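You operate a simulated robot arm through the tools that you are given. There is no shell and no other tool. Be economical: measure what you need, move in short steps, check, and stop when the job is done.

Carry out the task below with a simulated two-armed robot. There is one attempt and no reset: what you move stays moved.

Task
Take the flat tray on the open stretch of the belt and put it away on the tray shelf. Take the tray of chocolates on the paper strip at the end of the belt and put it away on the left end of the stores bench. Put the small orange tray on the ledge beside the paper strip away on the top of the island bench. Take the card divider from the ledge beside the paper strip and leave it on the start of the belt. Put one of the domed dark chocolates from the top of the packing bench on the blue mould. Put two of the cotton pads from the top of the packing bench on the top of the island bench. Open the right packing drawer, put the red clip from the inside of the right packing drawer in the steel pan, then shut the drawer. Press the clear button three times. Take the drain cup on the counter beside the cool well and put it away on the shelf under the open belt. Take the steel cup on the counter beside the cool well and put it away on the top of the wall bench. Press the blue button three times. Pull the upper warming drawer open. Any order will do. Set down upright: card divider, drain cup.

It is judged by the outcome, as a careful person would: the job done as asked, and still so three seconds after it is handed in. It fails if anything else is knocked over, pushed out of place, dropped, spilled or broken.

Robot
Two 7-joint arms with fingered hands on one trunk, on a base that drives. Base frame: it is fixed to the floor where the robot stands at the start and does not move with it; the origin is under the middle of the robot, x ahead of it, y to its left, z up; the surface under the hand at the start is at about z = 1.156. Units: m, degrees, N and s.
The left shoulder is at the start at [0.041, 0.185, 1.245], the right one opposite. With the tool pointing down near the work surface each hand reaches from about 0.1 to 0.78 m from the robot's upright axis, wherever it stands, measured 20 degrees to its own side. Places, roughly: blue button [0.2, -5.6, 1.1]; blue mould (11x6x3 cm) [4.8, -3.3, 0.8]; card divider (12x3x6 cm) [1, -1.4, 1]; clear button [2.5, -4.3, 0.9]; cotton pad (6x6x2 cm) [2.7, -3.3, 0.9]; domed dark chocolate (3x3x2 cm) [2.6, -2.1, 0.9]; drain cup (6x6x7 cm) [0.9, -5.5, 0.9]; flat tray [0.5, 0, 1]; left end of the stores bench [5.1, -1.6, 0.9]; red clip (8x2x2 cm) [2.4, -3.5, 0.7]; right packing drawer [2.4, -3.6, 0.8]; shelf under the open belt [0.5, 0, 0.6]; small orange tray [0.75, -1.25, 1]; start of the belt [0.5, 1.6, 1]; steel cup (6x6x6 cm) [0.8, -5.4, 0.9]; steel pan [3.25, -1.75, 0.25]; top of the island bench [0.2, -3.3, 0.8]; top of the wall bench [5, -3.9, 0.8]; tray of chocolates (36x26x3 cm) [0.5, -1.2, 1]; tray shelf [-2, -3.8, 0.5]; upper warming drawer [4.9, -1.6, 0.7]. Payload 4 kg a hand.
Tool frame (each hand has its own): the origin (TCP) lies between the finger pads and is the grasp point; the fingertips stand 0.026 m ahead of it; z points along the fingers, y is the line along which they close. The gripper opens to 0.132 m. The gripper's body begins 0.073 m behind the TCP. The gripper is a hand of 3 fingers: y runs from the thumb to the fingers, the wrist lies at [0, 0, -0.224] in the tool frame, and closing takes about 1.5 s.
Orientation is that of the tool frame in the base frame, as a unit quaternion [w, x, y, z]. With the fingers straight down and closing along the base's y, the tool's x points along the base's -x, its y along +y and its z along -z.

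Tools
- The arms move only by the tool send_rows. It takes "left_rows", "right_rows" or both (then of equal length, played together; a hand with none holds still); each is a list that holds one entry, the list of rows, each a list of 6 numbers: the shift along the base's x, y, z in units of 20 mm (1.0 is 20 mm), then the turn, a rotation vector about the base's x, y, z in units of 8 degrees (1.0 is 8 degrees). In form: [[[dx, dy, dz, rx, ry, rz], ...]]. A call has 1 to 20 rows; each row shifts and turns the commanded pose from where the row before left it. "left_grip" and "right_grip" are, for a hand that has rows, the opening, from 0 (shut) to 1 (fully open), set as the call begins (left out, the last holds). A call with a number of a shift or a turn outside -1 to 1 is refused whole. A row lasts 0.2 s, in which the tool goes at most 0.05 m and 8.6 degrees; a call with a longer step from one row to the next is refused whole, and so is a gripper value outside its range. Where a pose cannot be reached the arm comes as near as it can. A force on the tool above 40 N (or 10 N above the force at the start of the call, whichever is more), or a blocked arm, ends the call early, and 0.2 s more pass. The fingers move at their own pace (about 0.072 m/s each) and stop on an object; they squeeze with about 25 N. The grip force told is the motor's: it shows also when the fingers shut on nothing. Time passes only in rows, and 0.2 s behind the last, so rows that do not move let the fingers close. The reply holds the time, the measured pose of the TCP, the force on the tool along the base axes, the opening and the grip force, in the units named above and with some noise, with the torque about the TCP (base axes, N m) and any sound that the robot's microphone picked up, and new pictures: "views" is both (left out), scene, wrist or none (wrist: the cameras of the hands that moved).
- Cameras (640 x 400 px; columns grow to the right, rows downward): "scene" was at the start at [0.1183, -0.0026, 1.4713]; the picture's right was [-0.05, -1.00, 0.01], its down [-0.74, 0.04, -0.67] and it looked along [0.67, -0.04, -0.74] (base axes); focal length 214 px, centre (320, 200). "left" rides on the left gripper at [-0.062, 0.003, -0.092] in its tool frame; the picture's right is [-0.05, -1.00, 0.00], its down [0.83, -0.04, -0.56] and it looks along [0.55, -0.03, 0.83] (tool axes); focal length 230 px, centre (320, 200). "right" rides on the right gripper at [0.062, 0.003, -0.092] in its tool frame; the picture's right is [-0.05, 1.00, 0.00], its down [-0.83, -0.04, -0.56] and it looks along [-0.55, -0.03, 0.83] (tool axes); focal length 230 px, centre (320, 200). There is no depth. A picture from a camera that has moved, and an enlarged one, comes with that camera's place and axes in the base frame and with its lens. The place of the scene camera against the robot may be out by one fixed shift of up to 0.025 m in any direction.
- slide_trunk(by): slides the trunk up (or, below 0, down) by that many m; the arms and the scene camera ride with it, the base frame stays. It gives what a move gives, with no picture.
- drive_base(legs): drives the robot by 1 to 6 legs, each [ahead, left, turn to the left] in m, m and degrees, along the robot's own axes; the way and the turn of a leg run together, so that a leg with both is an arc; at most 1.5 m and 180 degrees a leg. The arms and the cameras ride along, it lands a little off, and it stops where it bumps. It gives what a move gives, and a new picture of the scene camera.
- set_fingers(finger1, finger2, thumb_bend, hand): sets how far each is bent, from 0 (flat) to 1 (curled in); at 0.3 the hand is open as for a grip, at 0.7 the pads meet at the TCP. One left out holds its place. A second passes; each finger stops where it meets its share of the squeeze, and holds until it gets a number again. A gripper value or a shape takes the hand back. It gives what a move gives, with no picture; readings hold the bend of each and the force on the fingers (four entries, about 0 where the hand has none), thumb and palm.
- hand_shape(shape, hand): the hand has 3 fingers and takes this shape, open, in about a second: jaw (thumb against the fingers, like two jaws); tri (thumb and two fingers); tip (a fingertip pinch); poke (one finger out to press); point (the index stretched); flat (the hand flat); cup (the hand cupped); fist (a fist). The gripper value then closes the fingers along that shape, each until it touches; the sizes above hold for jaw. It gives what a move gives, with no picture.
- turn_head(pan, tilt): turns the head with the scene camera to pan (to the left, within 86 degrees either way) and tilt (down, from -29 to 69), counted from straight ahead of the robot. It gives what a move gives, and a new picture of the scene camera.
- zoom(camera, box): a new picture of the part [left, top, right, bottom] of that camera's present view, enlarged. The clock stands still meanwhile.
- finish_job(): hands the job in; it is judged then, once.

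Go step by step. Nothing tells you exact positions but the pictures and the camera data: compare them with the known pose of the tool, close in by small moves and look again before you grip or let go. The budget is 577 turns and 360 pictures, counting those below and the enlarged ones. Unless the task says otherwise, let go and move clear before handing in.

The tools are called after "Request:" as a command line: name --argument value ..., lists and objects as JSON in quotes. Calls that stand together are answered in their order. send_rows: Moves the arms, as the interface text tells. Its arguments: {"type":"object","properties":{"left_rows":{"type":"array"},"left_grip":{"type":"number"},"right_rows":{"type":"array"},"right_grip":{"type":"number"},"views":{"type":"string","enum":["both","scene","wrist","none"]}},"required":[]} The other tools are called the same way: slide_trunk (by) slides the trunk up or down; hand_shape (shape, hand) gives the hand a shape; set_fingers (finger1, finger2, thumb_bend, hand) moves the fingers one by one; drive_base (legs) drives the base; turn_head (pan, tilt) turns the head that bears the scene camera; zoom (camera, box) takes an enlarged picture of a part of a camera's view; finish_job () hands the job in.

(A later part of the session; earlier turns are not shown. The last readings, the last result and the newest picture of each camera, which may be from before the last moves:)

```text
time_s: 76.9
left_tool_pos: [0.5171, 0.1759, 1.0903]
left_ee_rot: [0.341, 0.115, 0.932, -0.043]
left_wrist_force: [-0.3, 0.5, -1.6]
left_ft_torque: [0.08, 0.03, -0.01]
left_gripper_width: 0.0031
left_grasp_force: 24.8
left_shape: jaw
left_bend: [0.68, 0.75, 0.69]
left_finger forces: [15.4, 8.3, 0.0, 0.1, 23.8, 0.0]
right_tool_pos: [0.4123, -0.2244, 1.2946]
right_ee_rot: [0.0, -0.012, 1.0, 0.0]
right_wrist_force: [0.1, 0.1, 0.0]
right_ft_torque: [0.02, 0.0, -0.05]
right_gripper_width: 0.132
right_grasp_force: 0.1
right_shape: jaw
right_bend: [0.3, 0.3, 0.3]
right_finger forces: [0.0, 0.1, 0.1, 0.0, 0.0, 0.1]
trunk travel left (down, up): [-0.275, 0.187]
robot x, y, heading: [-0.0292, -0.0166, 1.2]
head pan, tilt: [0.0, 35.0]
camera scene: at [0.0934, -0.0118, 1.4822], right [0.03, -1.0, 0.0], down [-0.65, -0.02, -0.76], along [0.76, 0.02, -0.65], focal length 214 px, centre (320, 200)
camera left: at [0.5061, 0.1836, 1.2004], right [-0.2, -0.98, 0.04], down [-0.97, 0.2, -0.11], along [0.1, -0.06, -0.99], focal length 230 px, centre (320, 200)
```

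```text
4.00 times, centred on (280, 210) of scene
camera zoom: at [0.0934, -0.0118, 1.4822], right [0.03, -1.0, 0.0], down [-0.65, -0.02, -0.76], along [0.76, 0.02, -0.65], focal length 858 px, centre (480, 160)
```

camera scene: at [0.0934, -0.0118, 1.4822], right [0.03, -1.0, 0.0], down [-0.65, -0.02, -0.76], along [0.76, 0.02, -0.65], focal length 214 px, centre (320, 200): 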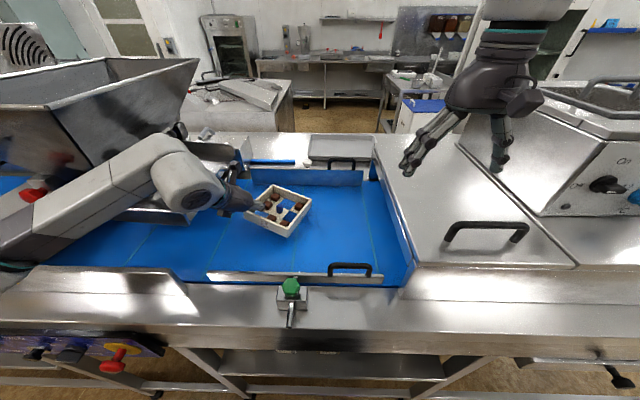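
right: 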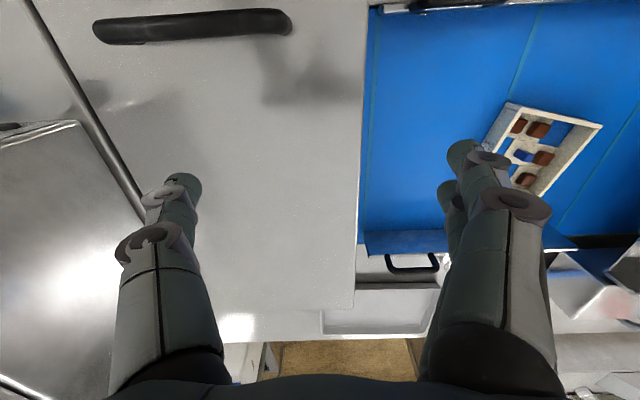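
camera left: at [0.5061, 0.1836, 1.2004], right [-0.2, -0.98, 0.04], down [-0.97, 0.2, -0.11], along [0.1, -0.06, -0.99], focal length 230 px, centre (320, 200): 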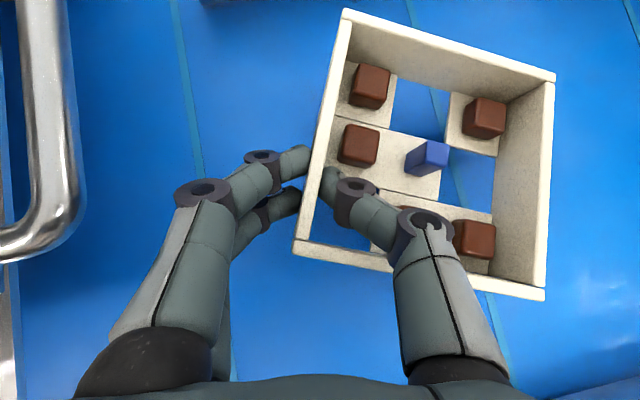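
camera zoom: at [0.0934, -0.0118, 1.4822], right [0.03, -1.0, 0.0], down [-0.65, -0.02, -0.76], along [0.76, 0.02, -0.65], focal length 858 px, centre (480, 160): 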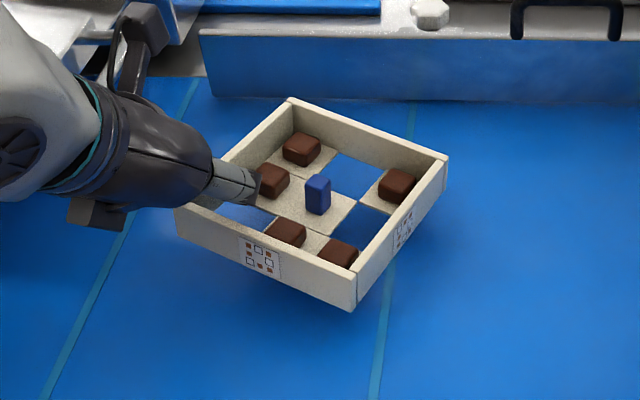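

Holding with a small droop, about 0.2 kg, pieces steady. I'll raise it and drive to the tray shelf slowly.

Request:
send_rows --left_rows '[[[0, 0, 0.7, -0.1, 0, 0], [0, 0, 0.7, -0.1, 0, 0], [0, 0, 0.7, -0.1, 0, 0], [0, 0, 0.7, -0.1, 0, 0], [0, 0, 0.7, -0.1, 0, 0], [0, 0, 0.7, 0, 0, 0], [0, 0, 0.7, 0, 0, 0], [0, 0, 0.7, 0, 0, 0]]]' --views "none"

Request:
drive_base --legs '[[-0.42, 0, 0], [0, 0, -91], [1.2, 0, 0], [1.2, -0.2, 0], [0.95, 0, 0], [0, 0, -90]]'

Request:
turn_head --pan 0 --tilt 42

```text
time_s: 78.7
left_tool_pos: [0.5177, 0.1765, 1.2005]
left_ee_rot: [0.344, 0.102, 0.93, -0.075]
left_wrist_force: [0.0, 0.1, -0.6]
left_ft_torque: [0.08, 0.0, 0.02]
left_gripper_width: 0.0031
left_grasp_force: 24.4
left_shape: jaw
left_bend: [0.68, 0.75, 0.69]
left_finger forces: [15.4, 8.4, 0.0, 0.1, 23.7, 0.1]
right_tool_pos: [0.4124, -0.2245, 1.2955]
right_ee_rot: [0.0, -0.013, 1.0, 0.001]
right_wrist_force: [-0.5, 0.9, -0.1]
right_ft_torque: [-0.04, -0.01, -0.01]
right_gripper_width: 0.1319
right_grasp_force: 0.2
right_shape: jaw
right_bend: [0.3, 0.3, 0.3]
right_finger forces: [0.1, 0.0, 0.0, 0.1, 0.0, 0.0]
trunk travel left (down, up): [-0.275, 0.187]
robot x, y, heading: [-0.0313, -0.0159, 1.3]
head pan, tilt: [0.0, 35.0]
```

```text
time_s: 98.7
left_tool_pos: [-0.3204, -3.3302, 1.1991]
left_ee_rot: [0.191, 0.722, 0.595, -0.296]
left_wrist_force: [0.1, -0.6, -1.4]
left_ft_torque: [0.03, -0.03, -0.06]
left_gripper_width: 0.0028
left_grasp_force: 25.0
left_shape: jaw
left_bend: [0.68, 0.75, 0.69]
left_finger forces: [15.3, 8.5, 0.1, 0.0, 23.7, 0.1]
right_tool_pos: [-0.7231, -3.2339, 1.2954]
right_ee_rot: [-0.002, 0.689, 0.725, -0.002]
right_wrist_force: [0.4, 0.1, 0.1]
right_ft_torque: [0.03, 0.07, -0.02]
right_gripper_width: 0.1319
right_grasp_force: 0.0
right_shape: jaw
right_bend: [0.3, 0.3, 0.3]
right_finger forces: [0.0, 0.1, 0.0, 0.0, 0.0, 0.1]
trunk travel left (down, up): [-0.275, 0.187]
robot x, y, heading: [-0.5338, -2.786, -87.0]
head pan, tilt: [0.0, 35.0]
stopped in leg 5: the robot was blocked; the commanded pose is now the measured one
camera scene: at [-0.5245, -2.9141, 1.482], right [-1.0, -0.05, 0.01], down [-0.04, 0.65, -0.76], along [0.03, -0.76, -0.65], focal length 214 px, centre (320, 200)
```

scene: 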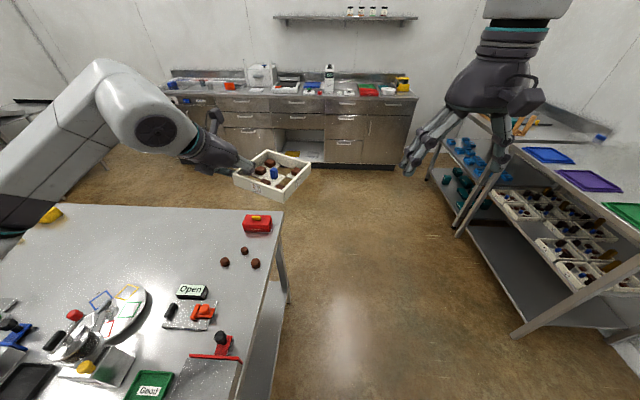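

```text
time_s: 99.4
left_tool_pos: [-0.3295, -3.3322, 1.2001]
left_ee_rot: [0.193, 0.723, 0.594, -0.294]
left_wrist_force: [-0.8, 0.1, -1.0]
left_ft_torque: [0.01, -0.09, -0.04]
left_gripper_width: 0.0029
left_grasp_force: 25.0
left_shape: jaw
left_bend: [0.68, 0.75, 0.69]
left_finger forces: [15.3, 8.5, 0.0, 0.1, 23.8, 0.0]
right_tool_pos: [-0.7317, -3.2346, 1.2933]
right_ee_rot: [-0.001, 0.689, 0.724, 0.0]
right_wrist_force: [0.5, -0.3, -0.9]
right_ft_torque: [0.03, 0.0, -0.01]
right_gripper_width: 0.1317
right_grasp_force: 0.1
right_shape: jaw
right_bend: [0.3, 0.3, 0.3]
right_finger forces: [0.1, 0.0, 0.0, 0.1, 0.0, 0.0]
trunk travel left (down, up): [-0.275, 0.187]
robot x, y, heading: [-0.5361, -2.7862, -87.3]
head pan, tilt: [0.0, 42.0]
camera scene: at [-0.5339, -2.9106, 1.4718], right [-1.0, -0.05, 0.0], down [-0.04, 0.73, -0.68], along [0.03, -0.68, -0.74], focal length 214 px, centre (320, 200)
```

scene: 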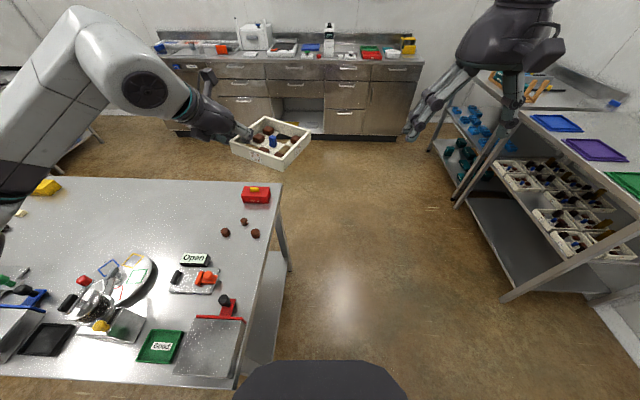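

The base bumped the island bench leg side, so I'll shift away from it, then continue to the shelf.

Request:
drive_base --legs '[[0, -0.42, 0], [0.8, 0, 0], [0, 0, -92.7]]'

Request:
zoom --camera "scene" --box '[160, 120, 480, 320]'

```text
time_s: 109.9
left_tool_pos: [-1.485, -3.7927, 1.2023]
left_ee_rot: [-0.085, 0.927, -0.126, -0.343]
left_wrist_force: [0.6, 0.6, -0.4]
left_ft_torque: [-0.08, -0.01, 0.01]
left_gripper_width: 0.0028
left_grasp_force: 25.0
left_shape: jaw
left_bend: [0.68, 0.75, 0.69]
left_finger forces: [14.9, 8.2, 0.0, 0.0, 23.3, 0.1]
right_tool_pos: [-1.3594, -3.3981, 1.2956]
right_ee_rot: [0.0, 1.0, -0.012, -0.003]
right_wrist_force: [-0.5, -0.4, -0.6]
right_ft_torque: [0.0, 0.02, 0.04]
right_gripper_width: 0.1317
right_grasp_force: 0.0
right_shape: jaw
right_bend: [0.3, 0.3, 0.3]
right_finger forces: [0.0, 0.0, 0.1, 0.0, 0.0, 0.1]
trunk travel left (down, up): [-0.275, 0.187]
robot x, y, heading: [-0.9267, -3.6273, 178.5]
head pan, tilt: [0.0, 42.0]
camera scene: at [-1.0556, -3.6228, 1.4722], right [0.03, 1.0, 0.0], down [0.73, -0.02, -0.68], along [-0.68, 0.02, -0.73], focal length 214 px, centre (320, 200)
```

scene: 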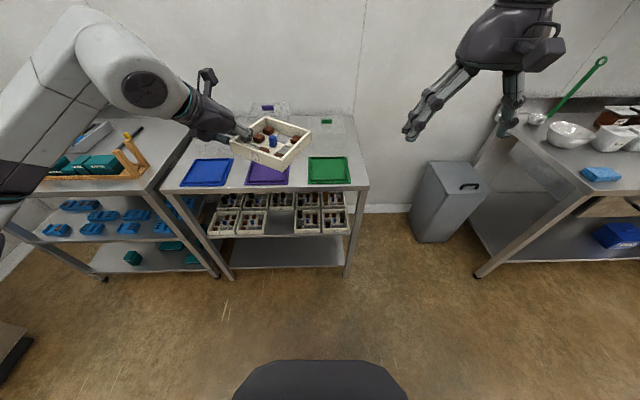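

```text
2.00 times, centred on (320, 220) of scene
camera zoom: at [-1.0556, -3.6228, 1.4722], right [0.03, 1.0, 0.0], down [0.73, -0.02, -0.68], along [-0.68, 0.02, -0.73], focal length 429 px, centre (320, 160)
```

zoom: 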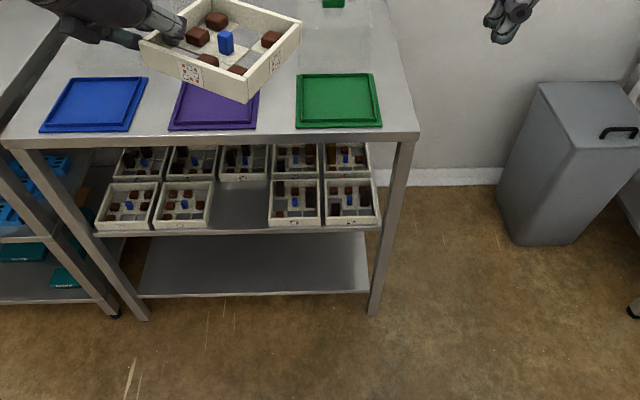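

Request:
slide_trunk --by -0.27

Request:
send_rows --left_rows '[[[0.3, 0, -0.9, 0, 0, 0], [0.3, 0, -0.9, 0, 0, 0], [0.3, 0, -0.9, 0, 0, 0], [0.3, 0, -0.9, 0, 0, 0], [0.3, 0, -0.9, 0, 0, 0], [0.3, 0, -0.9, 0, 0, 0], [0.3, 0, -0.9, 0, 0, 0], [0.3, 0, -0.9, 0, 0, 0], [0, 0, -0.9, 0, 0, 0], [0, 0, -0.9, 0, 0, 0], [0, 0, -0.9, 0, 0, 0], [0, 0, -0.9, 0, 0, 0], [0, 0, -0.9, 0, 0, 0], [0, 0, -0.9, 0, 0, 0], [0, 0, -0.9, 0, 0, 0], [0, 0, -0.9, 0, 0, 0]]]'

```text
time_s: 112.7
left_tool_pos: [-1.4841, -3.794, 0.9325]
left_ee_rot: [-0.085, 0.927, -0.127, -0.343]
left_wrist_force: [-0.5, 0.0, -1.5]
left_ft_torque: [-0.08, 0.01, 0.0]
left_gripper_width: 0.0028
left_grasp_force: 24.2
left_shape: jaw
left_bend: [0.68, 0.75, 0.69]
left_finger forces: [14.8, 8.3, 0.0, 0.0, 23.3, 0.0]
right_tool_pos: [-1.3563, -3.3981, 1.0263]
right_ee_rot: [0.0, 1.0, -0.012, -0.003]
right_wrist_force: [-0.3, 0.1, -0.1]
right_ft_torque: [0.02, 0.02, 0.0]
right_gripper_width: 0.1319
right_grasp_force: 0.1
right_shape: jaw
right_bend: [0.3, 0.3, 0.3]
right_finger forces: [0.0, 0.0, 0.1, 0.1, 0.1, 0.0]
trunk travel left (down, up): [-0.005, 0.457]
robot x, y, heading: [-0.9234, -3.6262, 178.5]
head pan, tilt: [0.0, 42.0]
```

```text
time_s: 116.0
left_tool_pos: [-1.4517, -3.7952, 0.8313]
left_ee_rot: [-0.085, 0.927, -0.126, -0.341]
left_wrist_force: [-0.2, 0.7, -0.4]
left_ft_torque: [-0.09, -0.02, 0.01]
left_gripper_width: 0.0031
left_grasp_force: 25.2
left_shape: jaw
left_bend: [0.68, 0.75, 0.69]
left_finger forces: [14.9, 8.4, 0.0, 0.0, 23.4, 0.0]
left hand out of reach, approached as far as the arm can: row 6, 7, 8, 9, 10, 11, 12, 13, 14, 15, 16
right_tool_pos: [-1.3589, -3.3982, 1.026]
right_ee_rot: [0.0, 1.0, -0.012, -0.002]
right_wrist_force: [0.2, -0.3, 0.7]
right_ft_torque: [0.03, 0.03, 0.01]
right_gripper_width: 0.1318
right_grasp_force: 0.0
right_shape: jaw
right_bend: [0.3, 0.3, 0.3]
right_finger forces: [0.0, 0.1, 0.0, 0.0, 0.0, 0.0]
trunk travel left (down, up): [-0.005, 0.457]
robot x, y, heading: [-0.93, -3.6268, 178.2]
head pan, tilt: [0.0, 42.0]
camera scene: at [-1.2708, -3.6172, 1.0872], right [0.03, 1.0, 0.0], down [0.95, -0.02, -0.31], along [-0.31, 0.01, -0.95], focal length 214 px, centre (320, 200)
camera left: at [-1.4422, -3.8081, 0.9417], right [0.25, 0.96, 0.1], down [0.96, -0.24, -0.12], along [-0.09, 0.13, -0.99], focal length 230 px, centre (320, 200)
```

scene: 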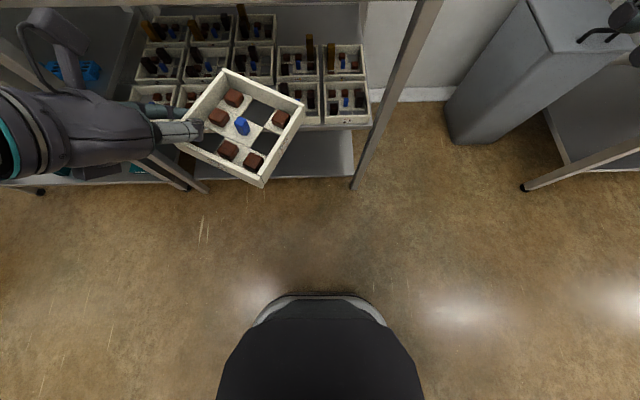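
left: 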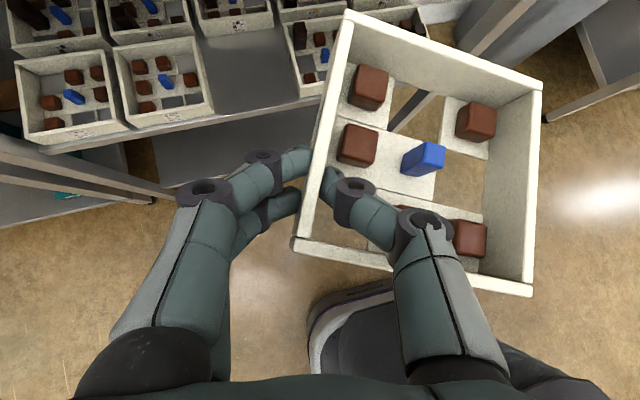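

The arm folds too close to go lower here. I'll back the base off 0.2 m and reach down further out.

Request:
drive_base --legs '[[-0.22, 0, 0]]'

Request:
send_rows --left_rows '[[[-0.9, 0, 0, 0, 0, 0], [-0.9, 0, 0, 0, 0, 0], [-0.9, 0, -0.5, 0, 0, 0], [-0.9, 0, -0.8, 0, 0, 0], [-0.9, 0, -0.8, 0, 0, 0], [-0.9, 0, -0.8, 0, 0, 0], [-0.9, 0, -0.8, 0, 0, 0], [-0.9, 0, -0.8, 0, 0, 0], [-0.9, 0, -0.8, 0, 0, 0], [0, 0, -0.8, 0, 0, 0], [0, 0, -0.8, 0, 0, 0], [0, 0, -0.8, 0, 0, 0], [0, 0, -0.8, 0, 0, 0], [0, 0, -0.8, 0, 0, 0]]]'

```text
time_s: 117.7
left_tool_pos: [-1.2336, -3.7987, 0.8333]
left_ee_rot: [-0.085, 0.927, -0.129, -0.342]
left_wrist_force: [-0.2, 0.1, -1.3]
left_ft_torque: [-0.05, -0.02, 0.0]
left_gripper_width: 0.0025
left_grasp_force: 24.8
left_shape: jaw
left_bend: [0.68, 0.75, 0.69]
left_finger forces: [15.0, 8.5, 0.0, 0.0, 23.4, 0.0]
right_tool_pos: [-1.1364, -3.4035, 1.0257]
right_ee_rot: [-0.001, 1.0, -0.014, -0.001]
right_wrist_force: [-0.2, -0.3, 0.1]
right_ft_torque: [0.07, 0.02, 0.02]
right_gripper_width: 0.1321
right_grasp_force: 0.1
right_shape: jaw
right_bend: [0.3, 0.3, 0.3]
right_finger forces: [0.0, 0.0, 0.0, 0.0, 0.0, 0.0]
trunk travel left (down, up): [-0.005, 0.457]
robot x, y, heading: [-0.7098, -3.6352, 178.2]
head pan, tilt: [0.0, 42.0]
camera scene: at [-1.0507, -3.622, 1.0874], right [0.03, 1.0, 0.0], down [0.95, -0.03, -0.31], along [-0.31, 0.01, -0.95], focal length 214 px, centre (320, 200)
```

scene: 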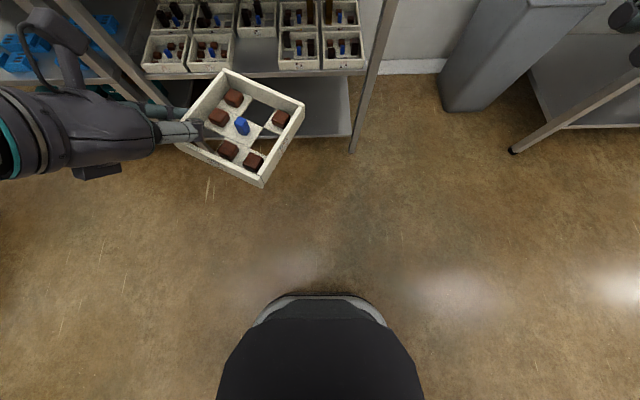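

```text
time_s: 120.7
left_tool_pos: [-1.3952, -3.7983, 0.6447]
left_ee_rot: [-0.086, 0.927, -0.129, -0.341]
left_wrist_force: [0.3, 0.6, -1.4]
left_ft_torque: [-0.09, -0.01, 0.02]
left_gripper_width: 0.0027
left_grasp_force: 25.3
left_shape: jaw
left_bend: [0.68, 0.75, 0.69]
left_finger forces: [14.8, 8.6, 0.1, 0.1, 23.3, 0.0]
right_tool_pos: [-1.1385, -3.4024, 1.0255]
right_ee_rot: [-0.001, 1.0, -0.015, -0.001]
right_wrist_force: [0.0, -0.1, 0.4]
right_ft_torque: [0.0, 0.01, -0.01]
right_gripper_width: 0.1319
right_grasp_force: 0.0
right_shape: jaw
right_bend: [0.3, 0.3, 0.3]
right_finger forces: [0.1, 0.0, 0.1, 0.0, 0.1, 0.0]
trunk travel left (down, up): [-0.005, 0.457]
robot x, y, heading: [-0.7054, -3.6305, 178.1]
head pan, tilt: [0.0, 42.0]
camera scene: at [-1.0517, -3.6221, 1.087], right [0.03, 1.0, 0.0], down [0.95, -0.03, -0.31], along [-0.3, 0.01, -0.95], focal length 214 px, centre (320, 200)
camera left: at [-1.3852, -3.812, 0.7548], right [0.26, 0.96, 0.1], down [0.96, -0.24, -0.12], along [-0.09, 0.13, -0.99], focal length 230 px, centre (320, 200)
```

scene: 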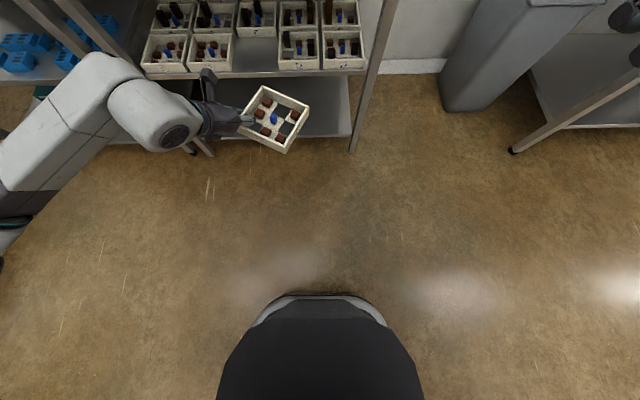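
left: 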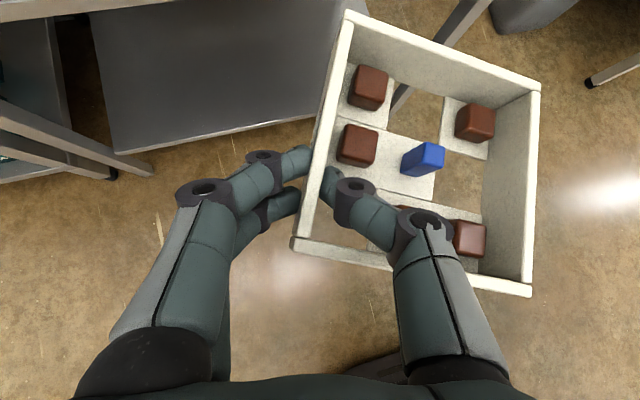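

Request:
send_rows --left_rows '[[[0, 0, 0, 0, 0, 0.85], [0, 0, 0, 0, 0, 0.85], [0, 0, 0, 0, 0, 0.85], [0, 0, 0, 0, 0, 0.85]]]' --views "wrist"

Request:
turn_head --pan 10 --tilt 10

Request:
zoom --camera "scene" --box '[200, 100, 440, 250]'

```text
time_s: 121.7
left_tool_pos: [-1.3953, -3.7991, 0.6452]
left_ee_rot: [-0.001, 0.931, 0.096, -0.351]
left_wrist_force: [0.4, 0.2, -1.5]
left_ft_torque: [-0.07, -0.05, -0.03]
left_gripper_width: 0.003
left_grasp_force: 25.0
left_shape: jaw
left_bend: [0.68, 0.75, 0.69]
left_finger forces: [14.9, 8.4, 0.0, 0.0, 23.3, 0.0]
right_tool_pos: [-1.1376, -3.4023, 1.0245]
right_ee_rot: [-0.001, 1.0, -0.014, -0.001]
right_wrist_force: [0.8, 0.5, -0.3]
right_ft_torque: [0.0, 0.0, -0.03]
right_gripper_width: 0.1319
right_grasp_force: 0.1
right_shape: jaw
right_bend: [0.3, 0.3, 0.3]
right_finger forces: [0.1, 0.1, 0.0, 0.0, 0.0, 0.0]
trunk travel left (down, up): [-0.005, 0.457]
robot x, y, heading: [-0.708, -3.631, 178.4]
head pan, tilt: [0.0, 42.0]
camera left: at [-1.3797, -3.8062, 0.7556], right [-0.21, 0.97, 0.1], down [0.97, 0.23, -0.12], along [-0.14, 0.07, -0.99], focal length 230 px, centre (320, 200)
```

left: 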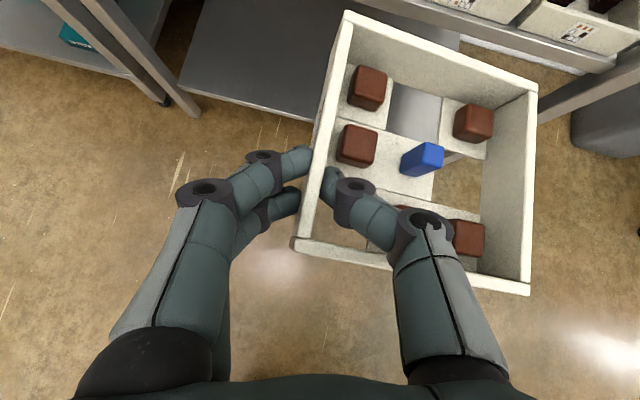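

```text
time_s: 122.7
left_tool_pos: [-1.3954, -3.7996, 0.6464]
left_ee_rot: [-0.002, 0.931, 0.094, -0.352]
left_wrist_force: [0.6, -0.5, -1.0]
left_ft_torque: [-0.08, -0.08, -0.03]
left_gripper_width: 0.0027
left_grasp_force: 24.8
left_shape: jaw
left_bend: [0.68, 0.75, 0.69]
left_finger forces: [14.8, 8.5, 0.0, 0.0, 23.4, 0.0]
right_tool_pos: [-1.138, -3.4014, 1.0261]
right_ee_rot: [0.0, 1.0, -0.014, -0.002]
right_wrist_force: [-0.5, 0.5, -0.7]
right_ft_torque: [0.01, -0.01, -0.03]
right_gripper_width: 0.1317
right_grasp_force: 0.0
right_shape: jaw
right_bend: [0.3, 0.3, 0.3]
right_finger forces: [0.0, 0.0, 0.1, 0.1, 0.0, 0.1]
trunk travel left (down, up): [-0.005, 0.457]
robot x, y, heading: [-0.7066, -3.6424, 178.4]
head pan, tilt: [10.0, 10.0]
camera scene: at [-1.0843, -3.6371, 1.1268], right [-0.12, 0.99, -0.09], down [0.64, 0.01, -0.76], along [-0.75, -0.15, -0.64], focal length 214 px, centre (320, 200)
```

scene: 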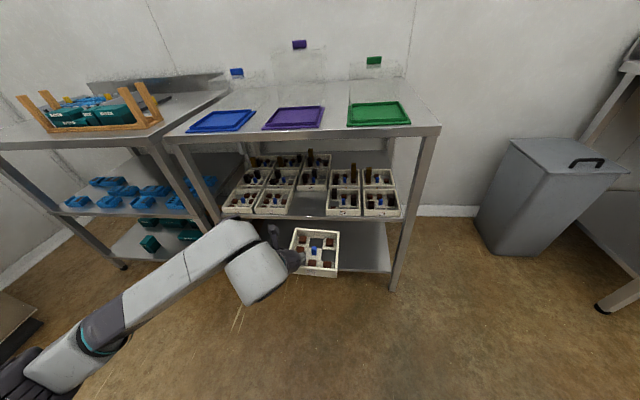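

```text
2.67 times, centred on (320, 175) of scene
camera zoom: at [-1.0843, -3.6371, 1.1268], right [-0.12, 0.99, -0.09], down [0.64, 0.01, -0.76], along [-0.75, -0.15, -0.64], focal length 572 px, centre (320, 267)
```

zoom: 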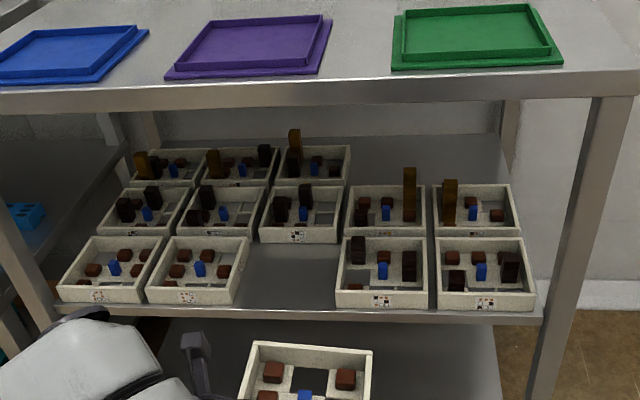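

Request:
zoom --camera "scene" --box '[250, 200, 378, 280]'

```text
5.00 times, centred on (314, 240) of scene
camera zoom: at [-1.0843, -3.6371, 1.1268], right [-0.12, 0.99, -0.09], down [0.64, 0.01, -0.76], along [-0.75, -0.15, -0.64], focal length 1072 px, centre (350, 0)
```

zoom: 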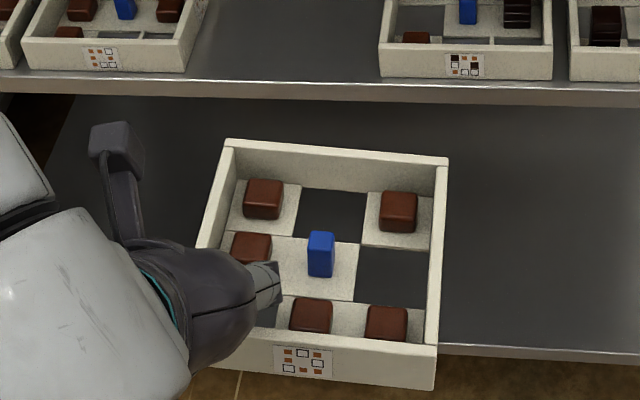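

The tray is nearly level and squared up. I'll correct the small roll and yaw and move it up to the front of the gap.

Request:
send_rows --left_rows '[[[-0.9, -0.45, -0.22, 0.09, 0, 0.06], [-0.9, -0.45, -0.22, 0.09, 0, 0.06], [-0.9, -0.45, -0.22, 0.09, 0, 0.06], [-0.9, -0.45, -0.22, 0.09, 0, 0.06], [-0.9, -0.45, -0.22, 0.09, 0, 0.06], [-0.9, -0.45, -0.22, 0, 0, 0], [-0.9, -0.45, -0.22, 0, 0, 0], [-0.9, -0.45, -0.22, 0, 0, 0], [-0.9, -0.45, -0.22, 0, 0, 0], [-0.9, -0.45, -0.22, 0, 0, 0]]]'

Request:
zoom --camera "scene" --box '[200, 150, 408, 280]'

```text
time_s: 124.9
left_tool_pos: [-1.575, -3.8886, 0.6019]
left_ee_rot: [-0.024, 0.928, 0.124, -0.349]
left_wrist_force: [-0.5, 0.2, -1.8]
left_ft_torque: [-0.07, -0.04, -0.01]
left_gripper_width: 0.0028
left_grasp_force: 24.8
left_shape: jaw
left_bend: [0.68, 0.75, 0.69]
left_finger forces: [14.8, 8.6, 0.1, 0.1, 23.3, 0.0]
right_tool_pos: [-1.1378, -3.402, 1.026]
right_ee_rot: [0.0, 1.0, -0.014, -0.001]
right_wrist_force: [0.0, -0.5, 0.0]
right_ft_torque: [0.01, 0.01, 0.01]
right_gripper_width: 0.1319
right_grasp_force: 0.1
right_shape: jaw
right_bend: [0.3, 0.3, 0.3]
right_finger forces: [0.0, 0.0, 0.1, 0.0, 0.0, 0.0]
trunk travel left (down, up): [-0.005, 0.457]
robot x, y, heading: [-0.7035, -3.6366, 178.1]
head pan, tilt: [10.0, 10.0]
camera scene: at [-1.0847, -3.6372, 1.1267], right [-0.12, 0.99, -0.09], down [0.64, 0.01, -0.76], along [-0.76, -0.15, -0.64], focal length 214 px, centre (320, 200)
camera left: at [-1.5596, -3.9015, 0.7108], right [-0.25, 0.95, 0.16], down [0.96, 0.27, -0.11], along [-0.15, 0.13, -0.98], focal length 230 px, centre (320, 200)
```

scene: 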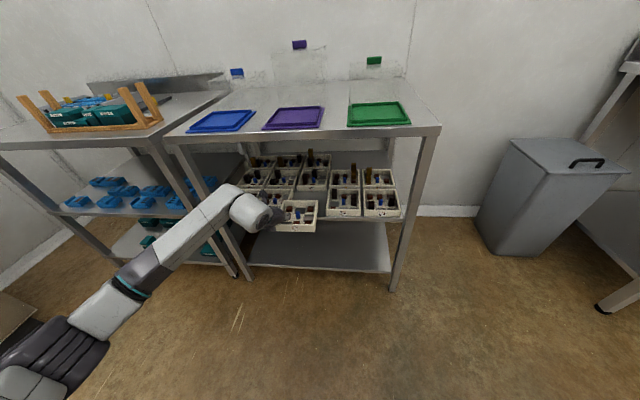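
left: 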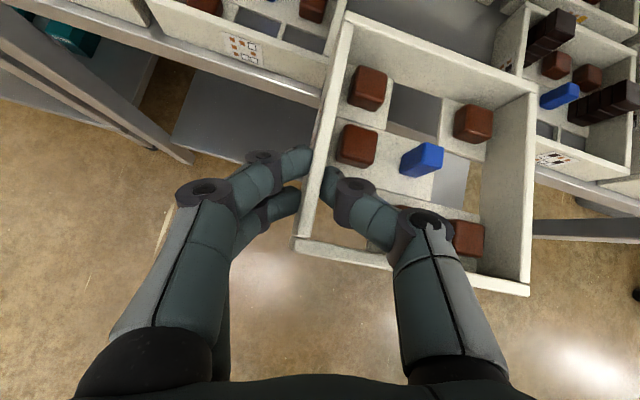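

```text
3.08 times, centred on (304, 215) of scene
camera zoom: at [-1.0847, -3.6372, 1.1267], right [-0.12, 0.99, -0.09], down [0.64, 0.01, -0.76], along [-0.76, -0.15, -0.64], focal length 660 px, centre (369, 154)
```

zoom: 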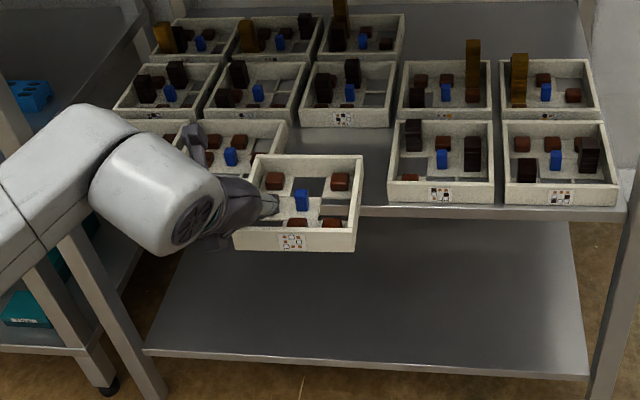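

Request:
send_rows --left_rows '[[[-0.75, 0, 0, 0, 0, -0.1], [-0.75, 0, 0, 0, 0, -0.1], [-0.75, 0, 0, 0, 0, -0.1], [-0.75, 0, 0, 0, 0, 0], [-0.75, 0, 0, 0, 0, 0], [-0.75, 0, 0, 0, 0, 0], [-0.75, 0, 0, 0, 0, 0], [0, 0, -0.5, 0, 0, 0], [0, 0, -0.5, 0, 0, 0]]]' --views "wrist"

Request:
zoom --camera "scene" --box '[230, 155, 358, 235]'

```text
time_s: 126.9
left_tool_pos: [-1.6817, -3.8892, 0.5808]
left_ee_rot: [-0.031, 0.931, 0.106, -0.348]
left_wrist_force: [-0.4, -0.5, -0.9]
left_ft_torque: [-0.06, -0.05, -0.02]
left_gripper_width: 0.0029
left_grasp_force: 25.4
left_shape: jaw
left_bend: [0.68, 0.75, 0.69]
left_finger forces: [14.8, 9.0, 0.0, 0.1, 23.5, 0.0]
right_tool_pos: [-1.1371, -3.4028, 1.0249]
right_ee_rot: [0.001, 1.0, -0.014, -0.001]
right_wrist_force: [-0.8, 0.3, 0.7]
right_ft_torque: [0.0, 0.02, 0.02]
right_gripper_width: 0.1318
right_grasp_force: 0.0
right_shape: jaw
right_bend: [0.3, 0.3, 0.3]
right_finger forces: [0.0, 0.0, 0.0, 0.0, 0.0, 0.1]
trunk travel left (down, up): [-0.005, 0.457]
robot x, y, heading: [-0.7075, -3.6388, 178.4]
head pan, tilt: [10.0, 10.0]
camera left: at [-1.6659, -3.9031, 0.6905], right [-0.21, 0.96, 0.17], down [0.97, 0.23, -0.11], along [-0.14, 0.14, -0.98], focal length 230 px, centre (320, 200)
```

left: 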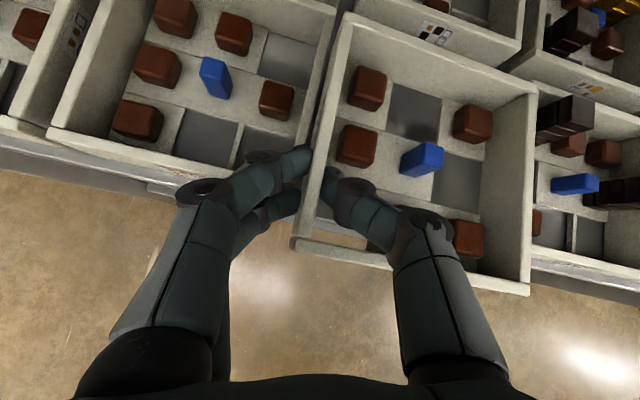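

```text
5.00 times, centred on (294, 195) of scene
camera zoom: at [-1.0843, -3.637, 1.1269], right [-0.12, 0.99, -0.09], down [0.64, 0.01, -0.77], along [-0.76, -0.15, -0.64], focal length 1072 px, centre (450, 225)
```

zoom: 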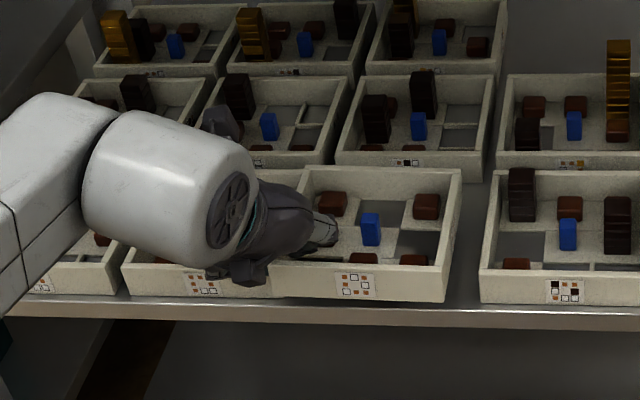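

Request:
send_rows --left_rows '[[[0, 0, -0.4, 0, 0, 0], [0, 0, -0.4, 0, 0, 0], [0, 0, -0.4, 0, 0, 0], [0, 0, -0.4, 0, 0, 0], [0, 0, -0.4, 0, 0, 0], [0, 0, -0.4, 0, 0, 0]]]' --views "wrist"

Request:
zoom --camera "scene" --box '[230, 155, 358, 235]'

```text
time_s: 128.2
left_tool_pos: [-1.6888, -3.8818, 0.5579]
left_ee_rot: [-0.039, 0.926, 0.103, -0.361]
left_wrist_force: [5.0, 5.5, 25.2]
left_ft_torque: [-0.71, 0.03, 0.12]
left_gripper_width: 0.0028
left_grasp_force: 25.0
left_shape: jaw
left_bend: [0.68, 0.75, 0.68]
left_finger forces: [46.4, 7.4, 0.0, 0.0, 28.3, 0.0]
right_tool_pos: [-1.1352, -3.4022, 1.0262]
right_ee_rot: [0.001, 1.0, -0.015, -0.002]
right_wrist_force: [-0.1, 0.4, 0.5]
right_ft_torque: [0.01, -0.05, 0.01]
right_gripper_width: 0.132
right_grasp_force: 0.0
right_shape: jaw
right_bend: [0.3, 0.3, 0.3]
right_finger forces: [0.0, 0.0, 0.1, 0.0, 0.0, 0.0]
trunk travel left (down, up): [-0.005, 0.457]
robot x, y, heading: [-0.7103, -3.6351, 178.5]
head pan, tilt: [10.0, 10.0]
stopped in row 6 (left hand): the force on the tool passed its limit at 43 N (the readings are from after the stop); the commanded pose is now the measured one
camera left: at [-1.6683, -3.897, 0.6667], right [-0.2, 0.96, 0.18], down [0.97, 0.22, -0.13], along [-0.17, 0.15, -0.97], focal length 230 px, centre (320, 200)
```

left: 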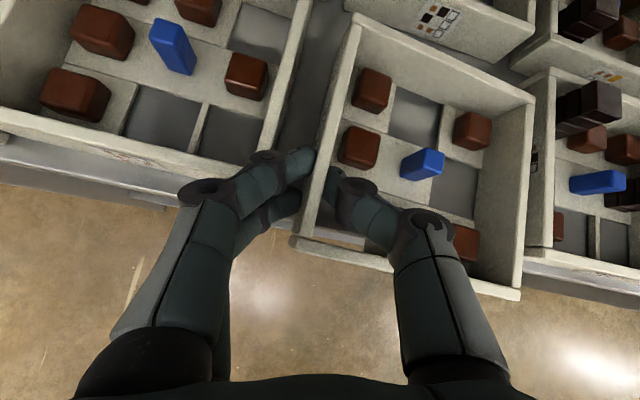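

```text
5.00 times, centred on (294, 195) of scene
camera zoom: at [-1.0821, -3.6361, 1.1276], right [-0.12, 0.99, -0.09], down [0.64, 0.01, -0.77], along [-0.76, -0.15, -0.64], focal length 1072 px, centre (450, 225)
```

zoom: 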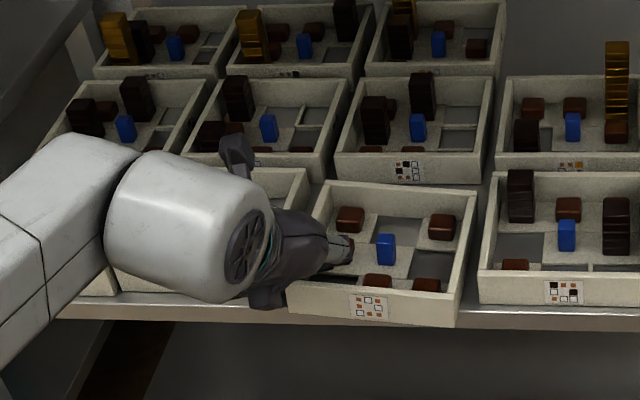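

Something touched at z≈0.558 – possibly a finger on the neighbour's corner. I'll lift a little, come 2 cm out towards me, and lower again.

Request:
send_rows --left_rows '[[[0, 0, 0.6, 0, 0, 0], [0, -0.2, 0.4, 0, 0.2, 0], [0.5, 0, 0, 0, 0, 0], [0.4, 0, 0, 0, 0, 0]]]' --views "wrist"

Request:
zoom --camera "scene" --box '[230, 155, 358, 235]'

```text
time_s: 129.2
left_tool_pos: [-1.6672, -3.8882, 0.5672]
left_ee_rot: [-0.037, 0.924, 0.102, -0.367]
left_wrist_force: [-0.2, 0.9, -0.8]
left_ft_torque: [-0.06, -0.05, -0.01]
left_gripper_width: 0.0025
left_grasp_force: 25.0
left_shape: jaw
left_bend: [0.67, 0.75, 0.68]
left_finger forces: [15.6, 8.6, 0.1, 0.0, 24.3, 0.0]
right_tool_pos: [-1.1378, -3.4036, 1.0246]
right_ee_rot: [0.0, 1.0, -0.014, 0.0]
right_wrist_force: [-0.1, -0.3, -0.1]
right_ft_torque: [0.03, 0.02, -0.02]
right_gripper_width: 0.1318
right_grasp_force: 0.0
right_shape: jaw
right_bend: [0.3, 0.3, 0.3]
right_finger forces: [0.0, 0.0, 0.1, 0.0, 0.1, 0.0]
trunk travel left (down, up): [-0.005, 0.457]
robot x, y, heading: [-0.7085, -3.6348, 178.6]
head pan, tilt: [10.0, 10.0]
camera left: at [-1.6464, -3.9031, 0.6751], right [-0.2, 0.96, 0.18], down [0.96, 0.23, -0.15], along [-0.18, 0.14, -0.97], focal length 230 px, centre (320, 200)
```

left: 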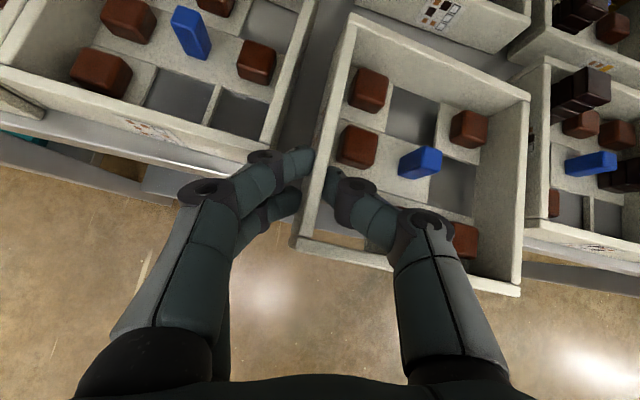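

```text
5.00 times, centred on (294, 195) of scene
camera zoom: at [-1.0845, -3.6369, 1.1267], right [-0.12, 0.99, -0.09], down [0.64, 0.01, -0.76], along [-0.76, -0.15, -0.64], focal length 1072 px, centre (450, 225)
```

zoom: 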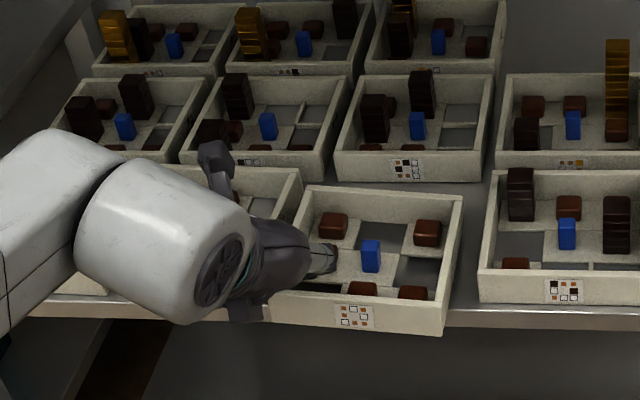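

Request:
send_rows --left_rows '[[[0, -0.3, 0, 0.2, 0, 0.1], [0, 0, -0.25, 0.1, 0, 0.1], [0, 0, -0.25, 0, 0, 0], [0, 0, -0.25, 0, 0, 0], [0, 0, -0.25, 0, 0, 0], [0, 0, -0.25, 0, 0, 0]]]' --views "wrist"

Request:
zoom --camera "scene" --box '[230, 155, 358, 235]'

```text
time_s: 130.6
left_tool_pos: [-1.669, -3.8964, 0.5488]
left_ee_rot: [-0.053, 0.919, 0.123, -0.37]
left_wrist_force: [2.2, -0.9, 14.1]
left_ft_torque: [-0.12, 0.16, -0.01]
left_gripper_width: 0.0027
left_grasp_force: 24.9
left_shape: jaw
left_bend: [0.67, 0.75, 0.68]
left_finger forces: [17.8, 9.6, 0.0, 0.0, 26.0, 0.0]
right_tool_pos: [-1.1353, -3.4012, 1.0264]
right_ee_rot: [0.001, 1.0, -0.014, -0.003]
right_wrist_force: [-0.1, -0.5, -0.9]
right_ft_torque: [0.03, 0.01, 0.03]
right_gripper_width: 0.132
right_grasp_force: 0.0
right_shape: jaw
right_bend: [0.3, 0.3, 0.3]
right_finger forces: [0.0, 0.0, 0.0, 0.1, 0.1, 0.1]
trunk travel left (down, up): [-0.005, 0.457]
robot x, y, heading: [-0.7087, -3.6333, 178.4]
head pan, tilt: [10.0, 10.0]
camera left: at [-1.6458, -3.9136, 0.6565], right [-0.22, 0.95, 0.22], down [0.95, 0.26, -0.14], along [-0.19, 0.18, -0.96], focal length 230 px, centre (320, 200)
```

left: 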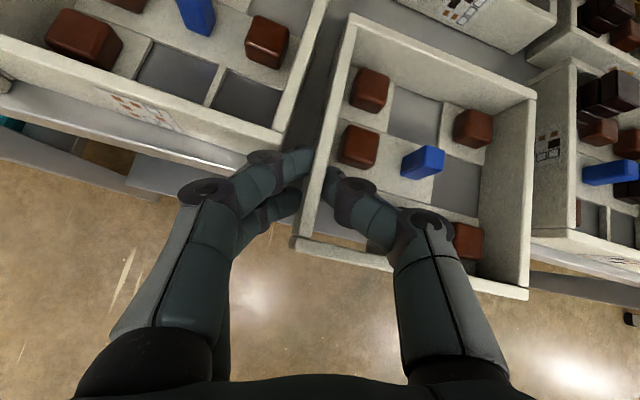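

```text
5.00 times, centred on (294, 195) of scene
camera zoom: at [-1.0817, -3.6363, 1.1286], right [-0.12, 0.99, -0.09], down [0.64, 0.01, -0.77], along [-0.76, -0.15, -0.64], focal length 1072 px, centre (450, 225)
```

zoom: 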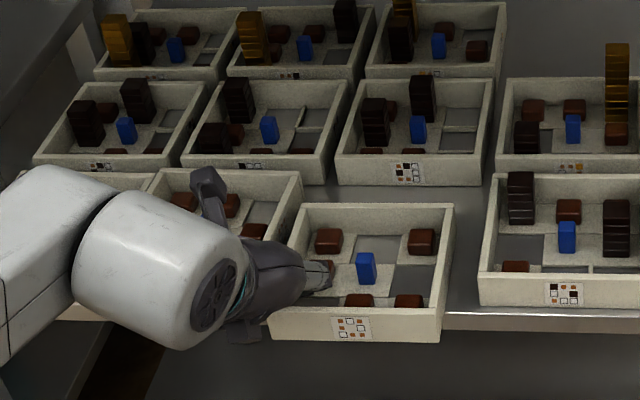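

The tray's back part rests on the shelf with the front overhanging about 2.5 cm, level and square. I'll release gently.

Request:
send_rows --left_rows '[[[0, 0, 0, 0, 0, 0], [0, 0, 0, 0, 0, 0], [0, 0, 0, 0, 0, 0]]]' --left_grip 0.22 --views "wrist"

Request:
zoom --camera "scene" --box '[230, 155, 358, 235]'

```text
time_s: 131.4
left_tool_pos: [-1.6665, -3.8952, 0.5401]
left_ee_rot: [-0.05, 0.922, 0.123, -0.364]
left_wrist_force: [2.2, -0.1, -1.2]
left_ft_torque: [0.06, -0.05, 0.02]
left_gripper_width: 0.0288
left_grasp_force: 0.1
left_shape: jaw
left_bend: [0.73, 0.73, 0.7]
left_finger forces: [0.7, 1.2, 0.1, 0.1, 0.1, 0.0]
right_tool_pos: [-1.1382, -3.4013, 1.0254]
right_ee_rot: [-0.001, 1.0, -0.015, -0.001]
right_wrist_force: [-0.2, -0.3, -1.0]
right_ft_torque: [-0.01, 0.02, 0.01]
right_gripper_width: 0.1317
right_grasp_force: 0.1
right_shape: jaw
right_bend: [0.3, 0.3, 0.3]
right_finger forces: [0.0, 0.0, 0.2, 0.1, 0.0, 0.0]
trunk travel left (down, up): [-0.005, 0.457]
robot x, y, heading: [-0.7082, -3.6376, 178.3]
head pan, tilt: [10.0, 10.0]
camera left: at [-1.6458, -3.9133, 0.6483], right [-0.23, 0.95, 0.22], down [0.96, 0.26, -0.13], along [-0.18, 0.18, -0.97], focal length 230 px, centre (320, 200)
```

left: 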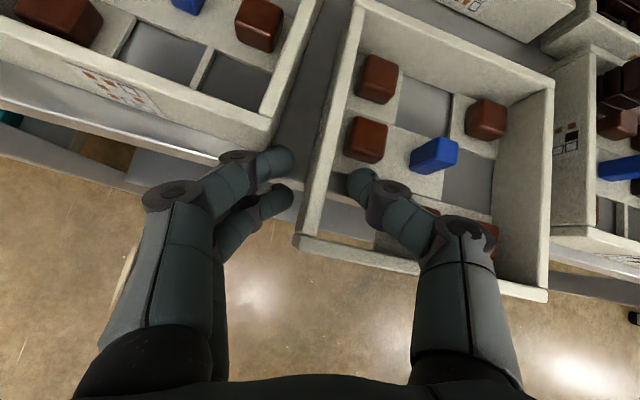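

```text
5.00 times, centred on (294, 195) of scene
camera zoom: at [-1.0845, -3.6366, 1.1266], right [-0.12, 0.99, -0.09], down [0.64, 0.01, -0.76], along [-0.76, -0.15, -0.64], focal length 1072 px, centre (450, 225)
```

zoom: 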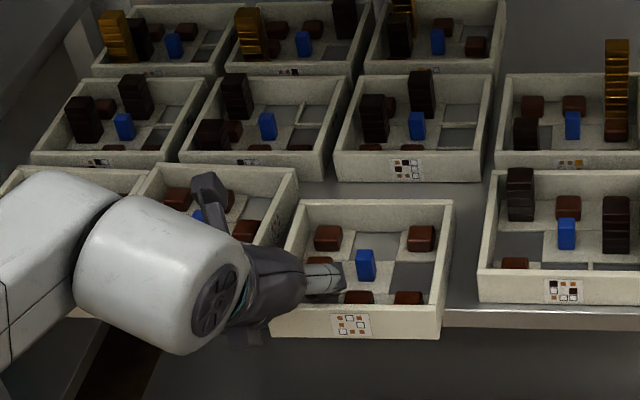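

Released and stable. I'll lift clear, back out, close the hand and push the tray in by its front wall.

Request:
send_rows --left_rows '[[[0, 0, 0.8, 0, 0, 0], [0, 0, 0.8, 0, 0, 0], [0, 0, 0.8, 0, 0, 0], [0.8, 0, 0.4, 0, 0, 0], [0.9, 0, 0, 0, 0, 0], [0.9, 0.5, 0, 0, 0, 0], [0.9, 0.5, 0, 0, 0, 0], [0.9, 0.8, 0, 0, 0, 0], [0, 0.9, 0, 0, 0, 0], [0, 0.6, 0, 0, 0, 0]]]' --views "none"

Request:
send_rows --left_rows '[[[0, 0, -0.8, 0, 0, 0], [0, 0, -0.8, 0, 0, 0], [0, 0, -0.8, 0, 0, 0], [0, 0, 0, 0, 0, 0], [0, 0, 0, 0, 0, 0]]]' --left_grip 0 --views "wrist"

Request:
zoom --camera "scene" --box '[230, 155, 358, 235]'

```text
time_s: 133.6
left_tool_pos: [-1.5784, -3.8301, 0.5999]
left_ee_rot: [-0.051, 0.921, 0.124, -0.365]
left_wrist_force: [0.5, -0.1, 0.5]
left_ft_torque: [-0.03, 0.01, -0.01]
left_gripper_width: 0.0289
left_grasp_force: 0.1
left_shape: jaw
left_bend: [0.73, 0.73, 0.7]
left_finger forces: [0.0, 0.0, 0.1, 0.1, 0.1, 0.0]
right_tool_pos: [-1.1381, -3.4021, 1.0251]
right_ee_rot: [0.0, 1.0, -0.014, -0.001]
right_wrist_force: [0.6, -0.5, -0.2]
right_ft_torque: [-0.02, 0.0, 0.02]
right_gripper_width: 0.1319
right_grasp_force: 0.1
right_shape: jaw
right_bend: [0.3, 0.3, 0.3]
right_finger forces: [0.0, 0.0, 0.0, 0.0, 0.0, 0.1]
trunk travel left (down, up): [-0.005, 0.457]
robot x, y, heading: [-0.7057, -3.6311, 178.4]
head pan, tilt: [10.0, 10.0]
```

```text
time_s: 134.8
left_tool_pos: [-1.5777, -3.8274, 0.5522]
left_ee_rot: [-0.052, 0.921, 0.123, -0.366]
left_wrist_force: [0.0, -0.7, -0.3]
left_ft_torque: [-0.03, -0.01, -0.01]
left_gripper_width: 0.0001
left_grasp_force: 24.7
left_shape: jaw
left_bend: [0.63, 0.64, 0.66]
left_finger forces: [0.0, 0.1, 0.0, 0.0, 0.0, 0.1]
right_tool_pos: [-1.1376, -3.4019, 1.0257]
right_ee_rot: [0.0, 1.0, -0.015, -0.002]
right_wrist_force: [0.3, 0.8, 0.5]
right_ft_torque: [-0.01, 0.0, 0.01]
right_gripper_width: 0.1318
right_grasp_force: 0.1
right_shape: jaw
right_bend: [0.3, 0.3, 0.3]
right_finger forces: [0.0, 0.1, 0.0, 0.0, 0.0, 0.1]
trunk travel left (down, up): [-0.005, 0.457]
robot x, y, heading: [-0.7054, -3.6326, 178.1]
head pan, tilt: [10.0, 10.0]
camera left: at [-1.5573, -3.847, 0.659], right [-0.23, 0.95, 0.22], down [0.96, 0.26, -0.14], along [-0.19, 0.18, -0.97], focal length 230 px, centre (320, 200)
```

left: 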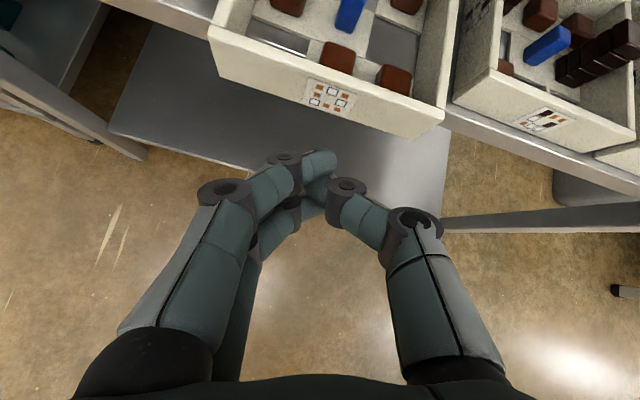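

```text
5.00 times, centred on (294, 195) of scene
camera zoom: at [-1.0844, -3.6366, 1.1269], right [-0.12, 0.99, -0.09], down [0.64, 0.01, -0.76], along [-0.76, -0.15, -0.64], focal length 1072 px, centre (450, 225)
```

zoom: 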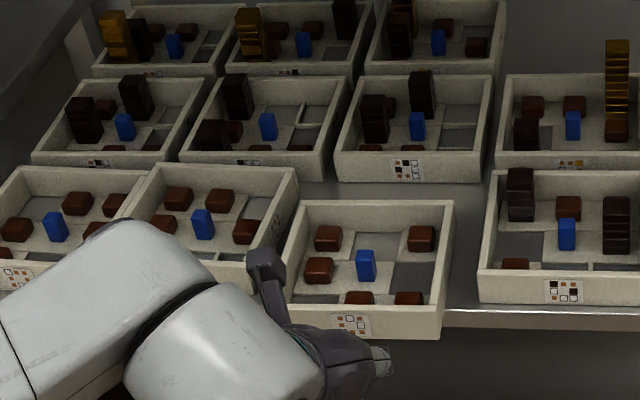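

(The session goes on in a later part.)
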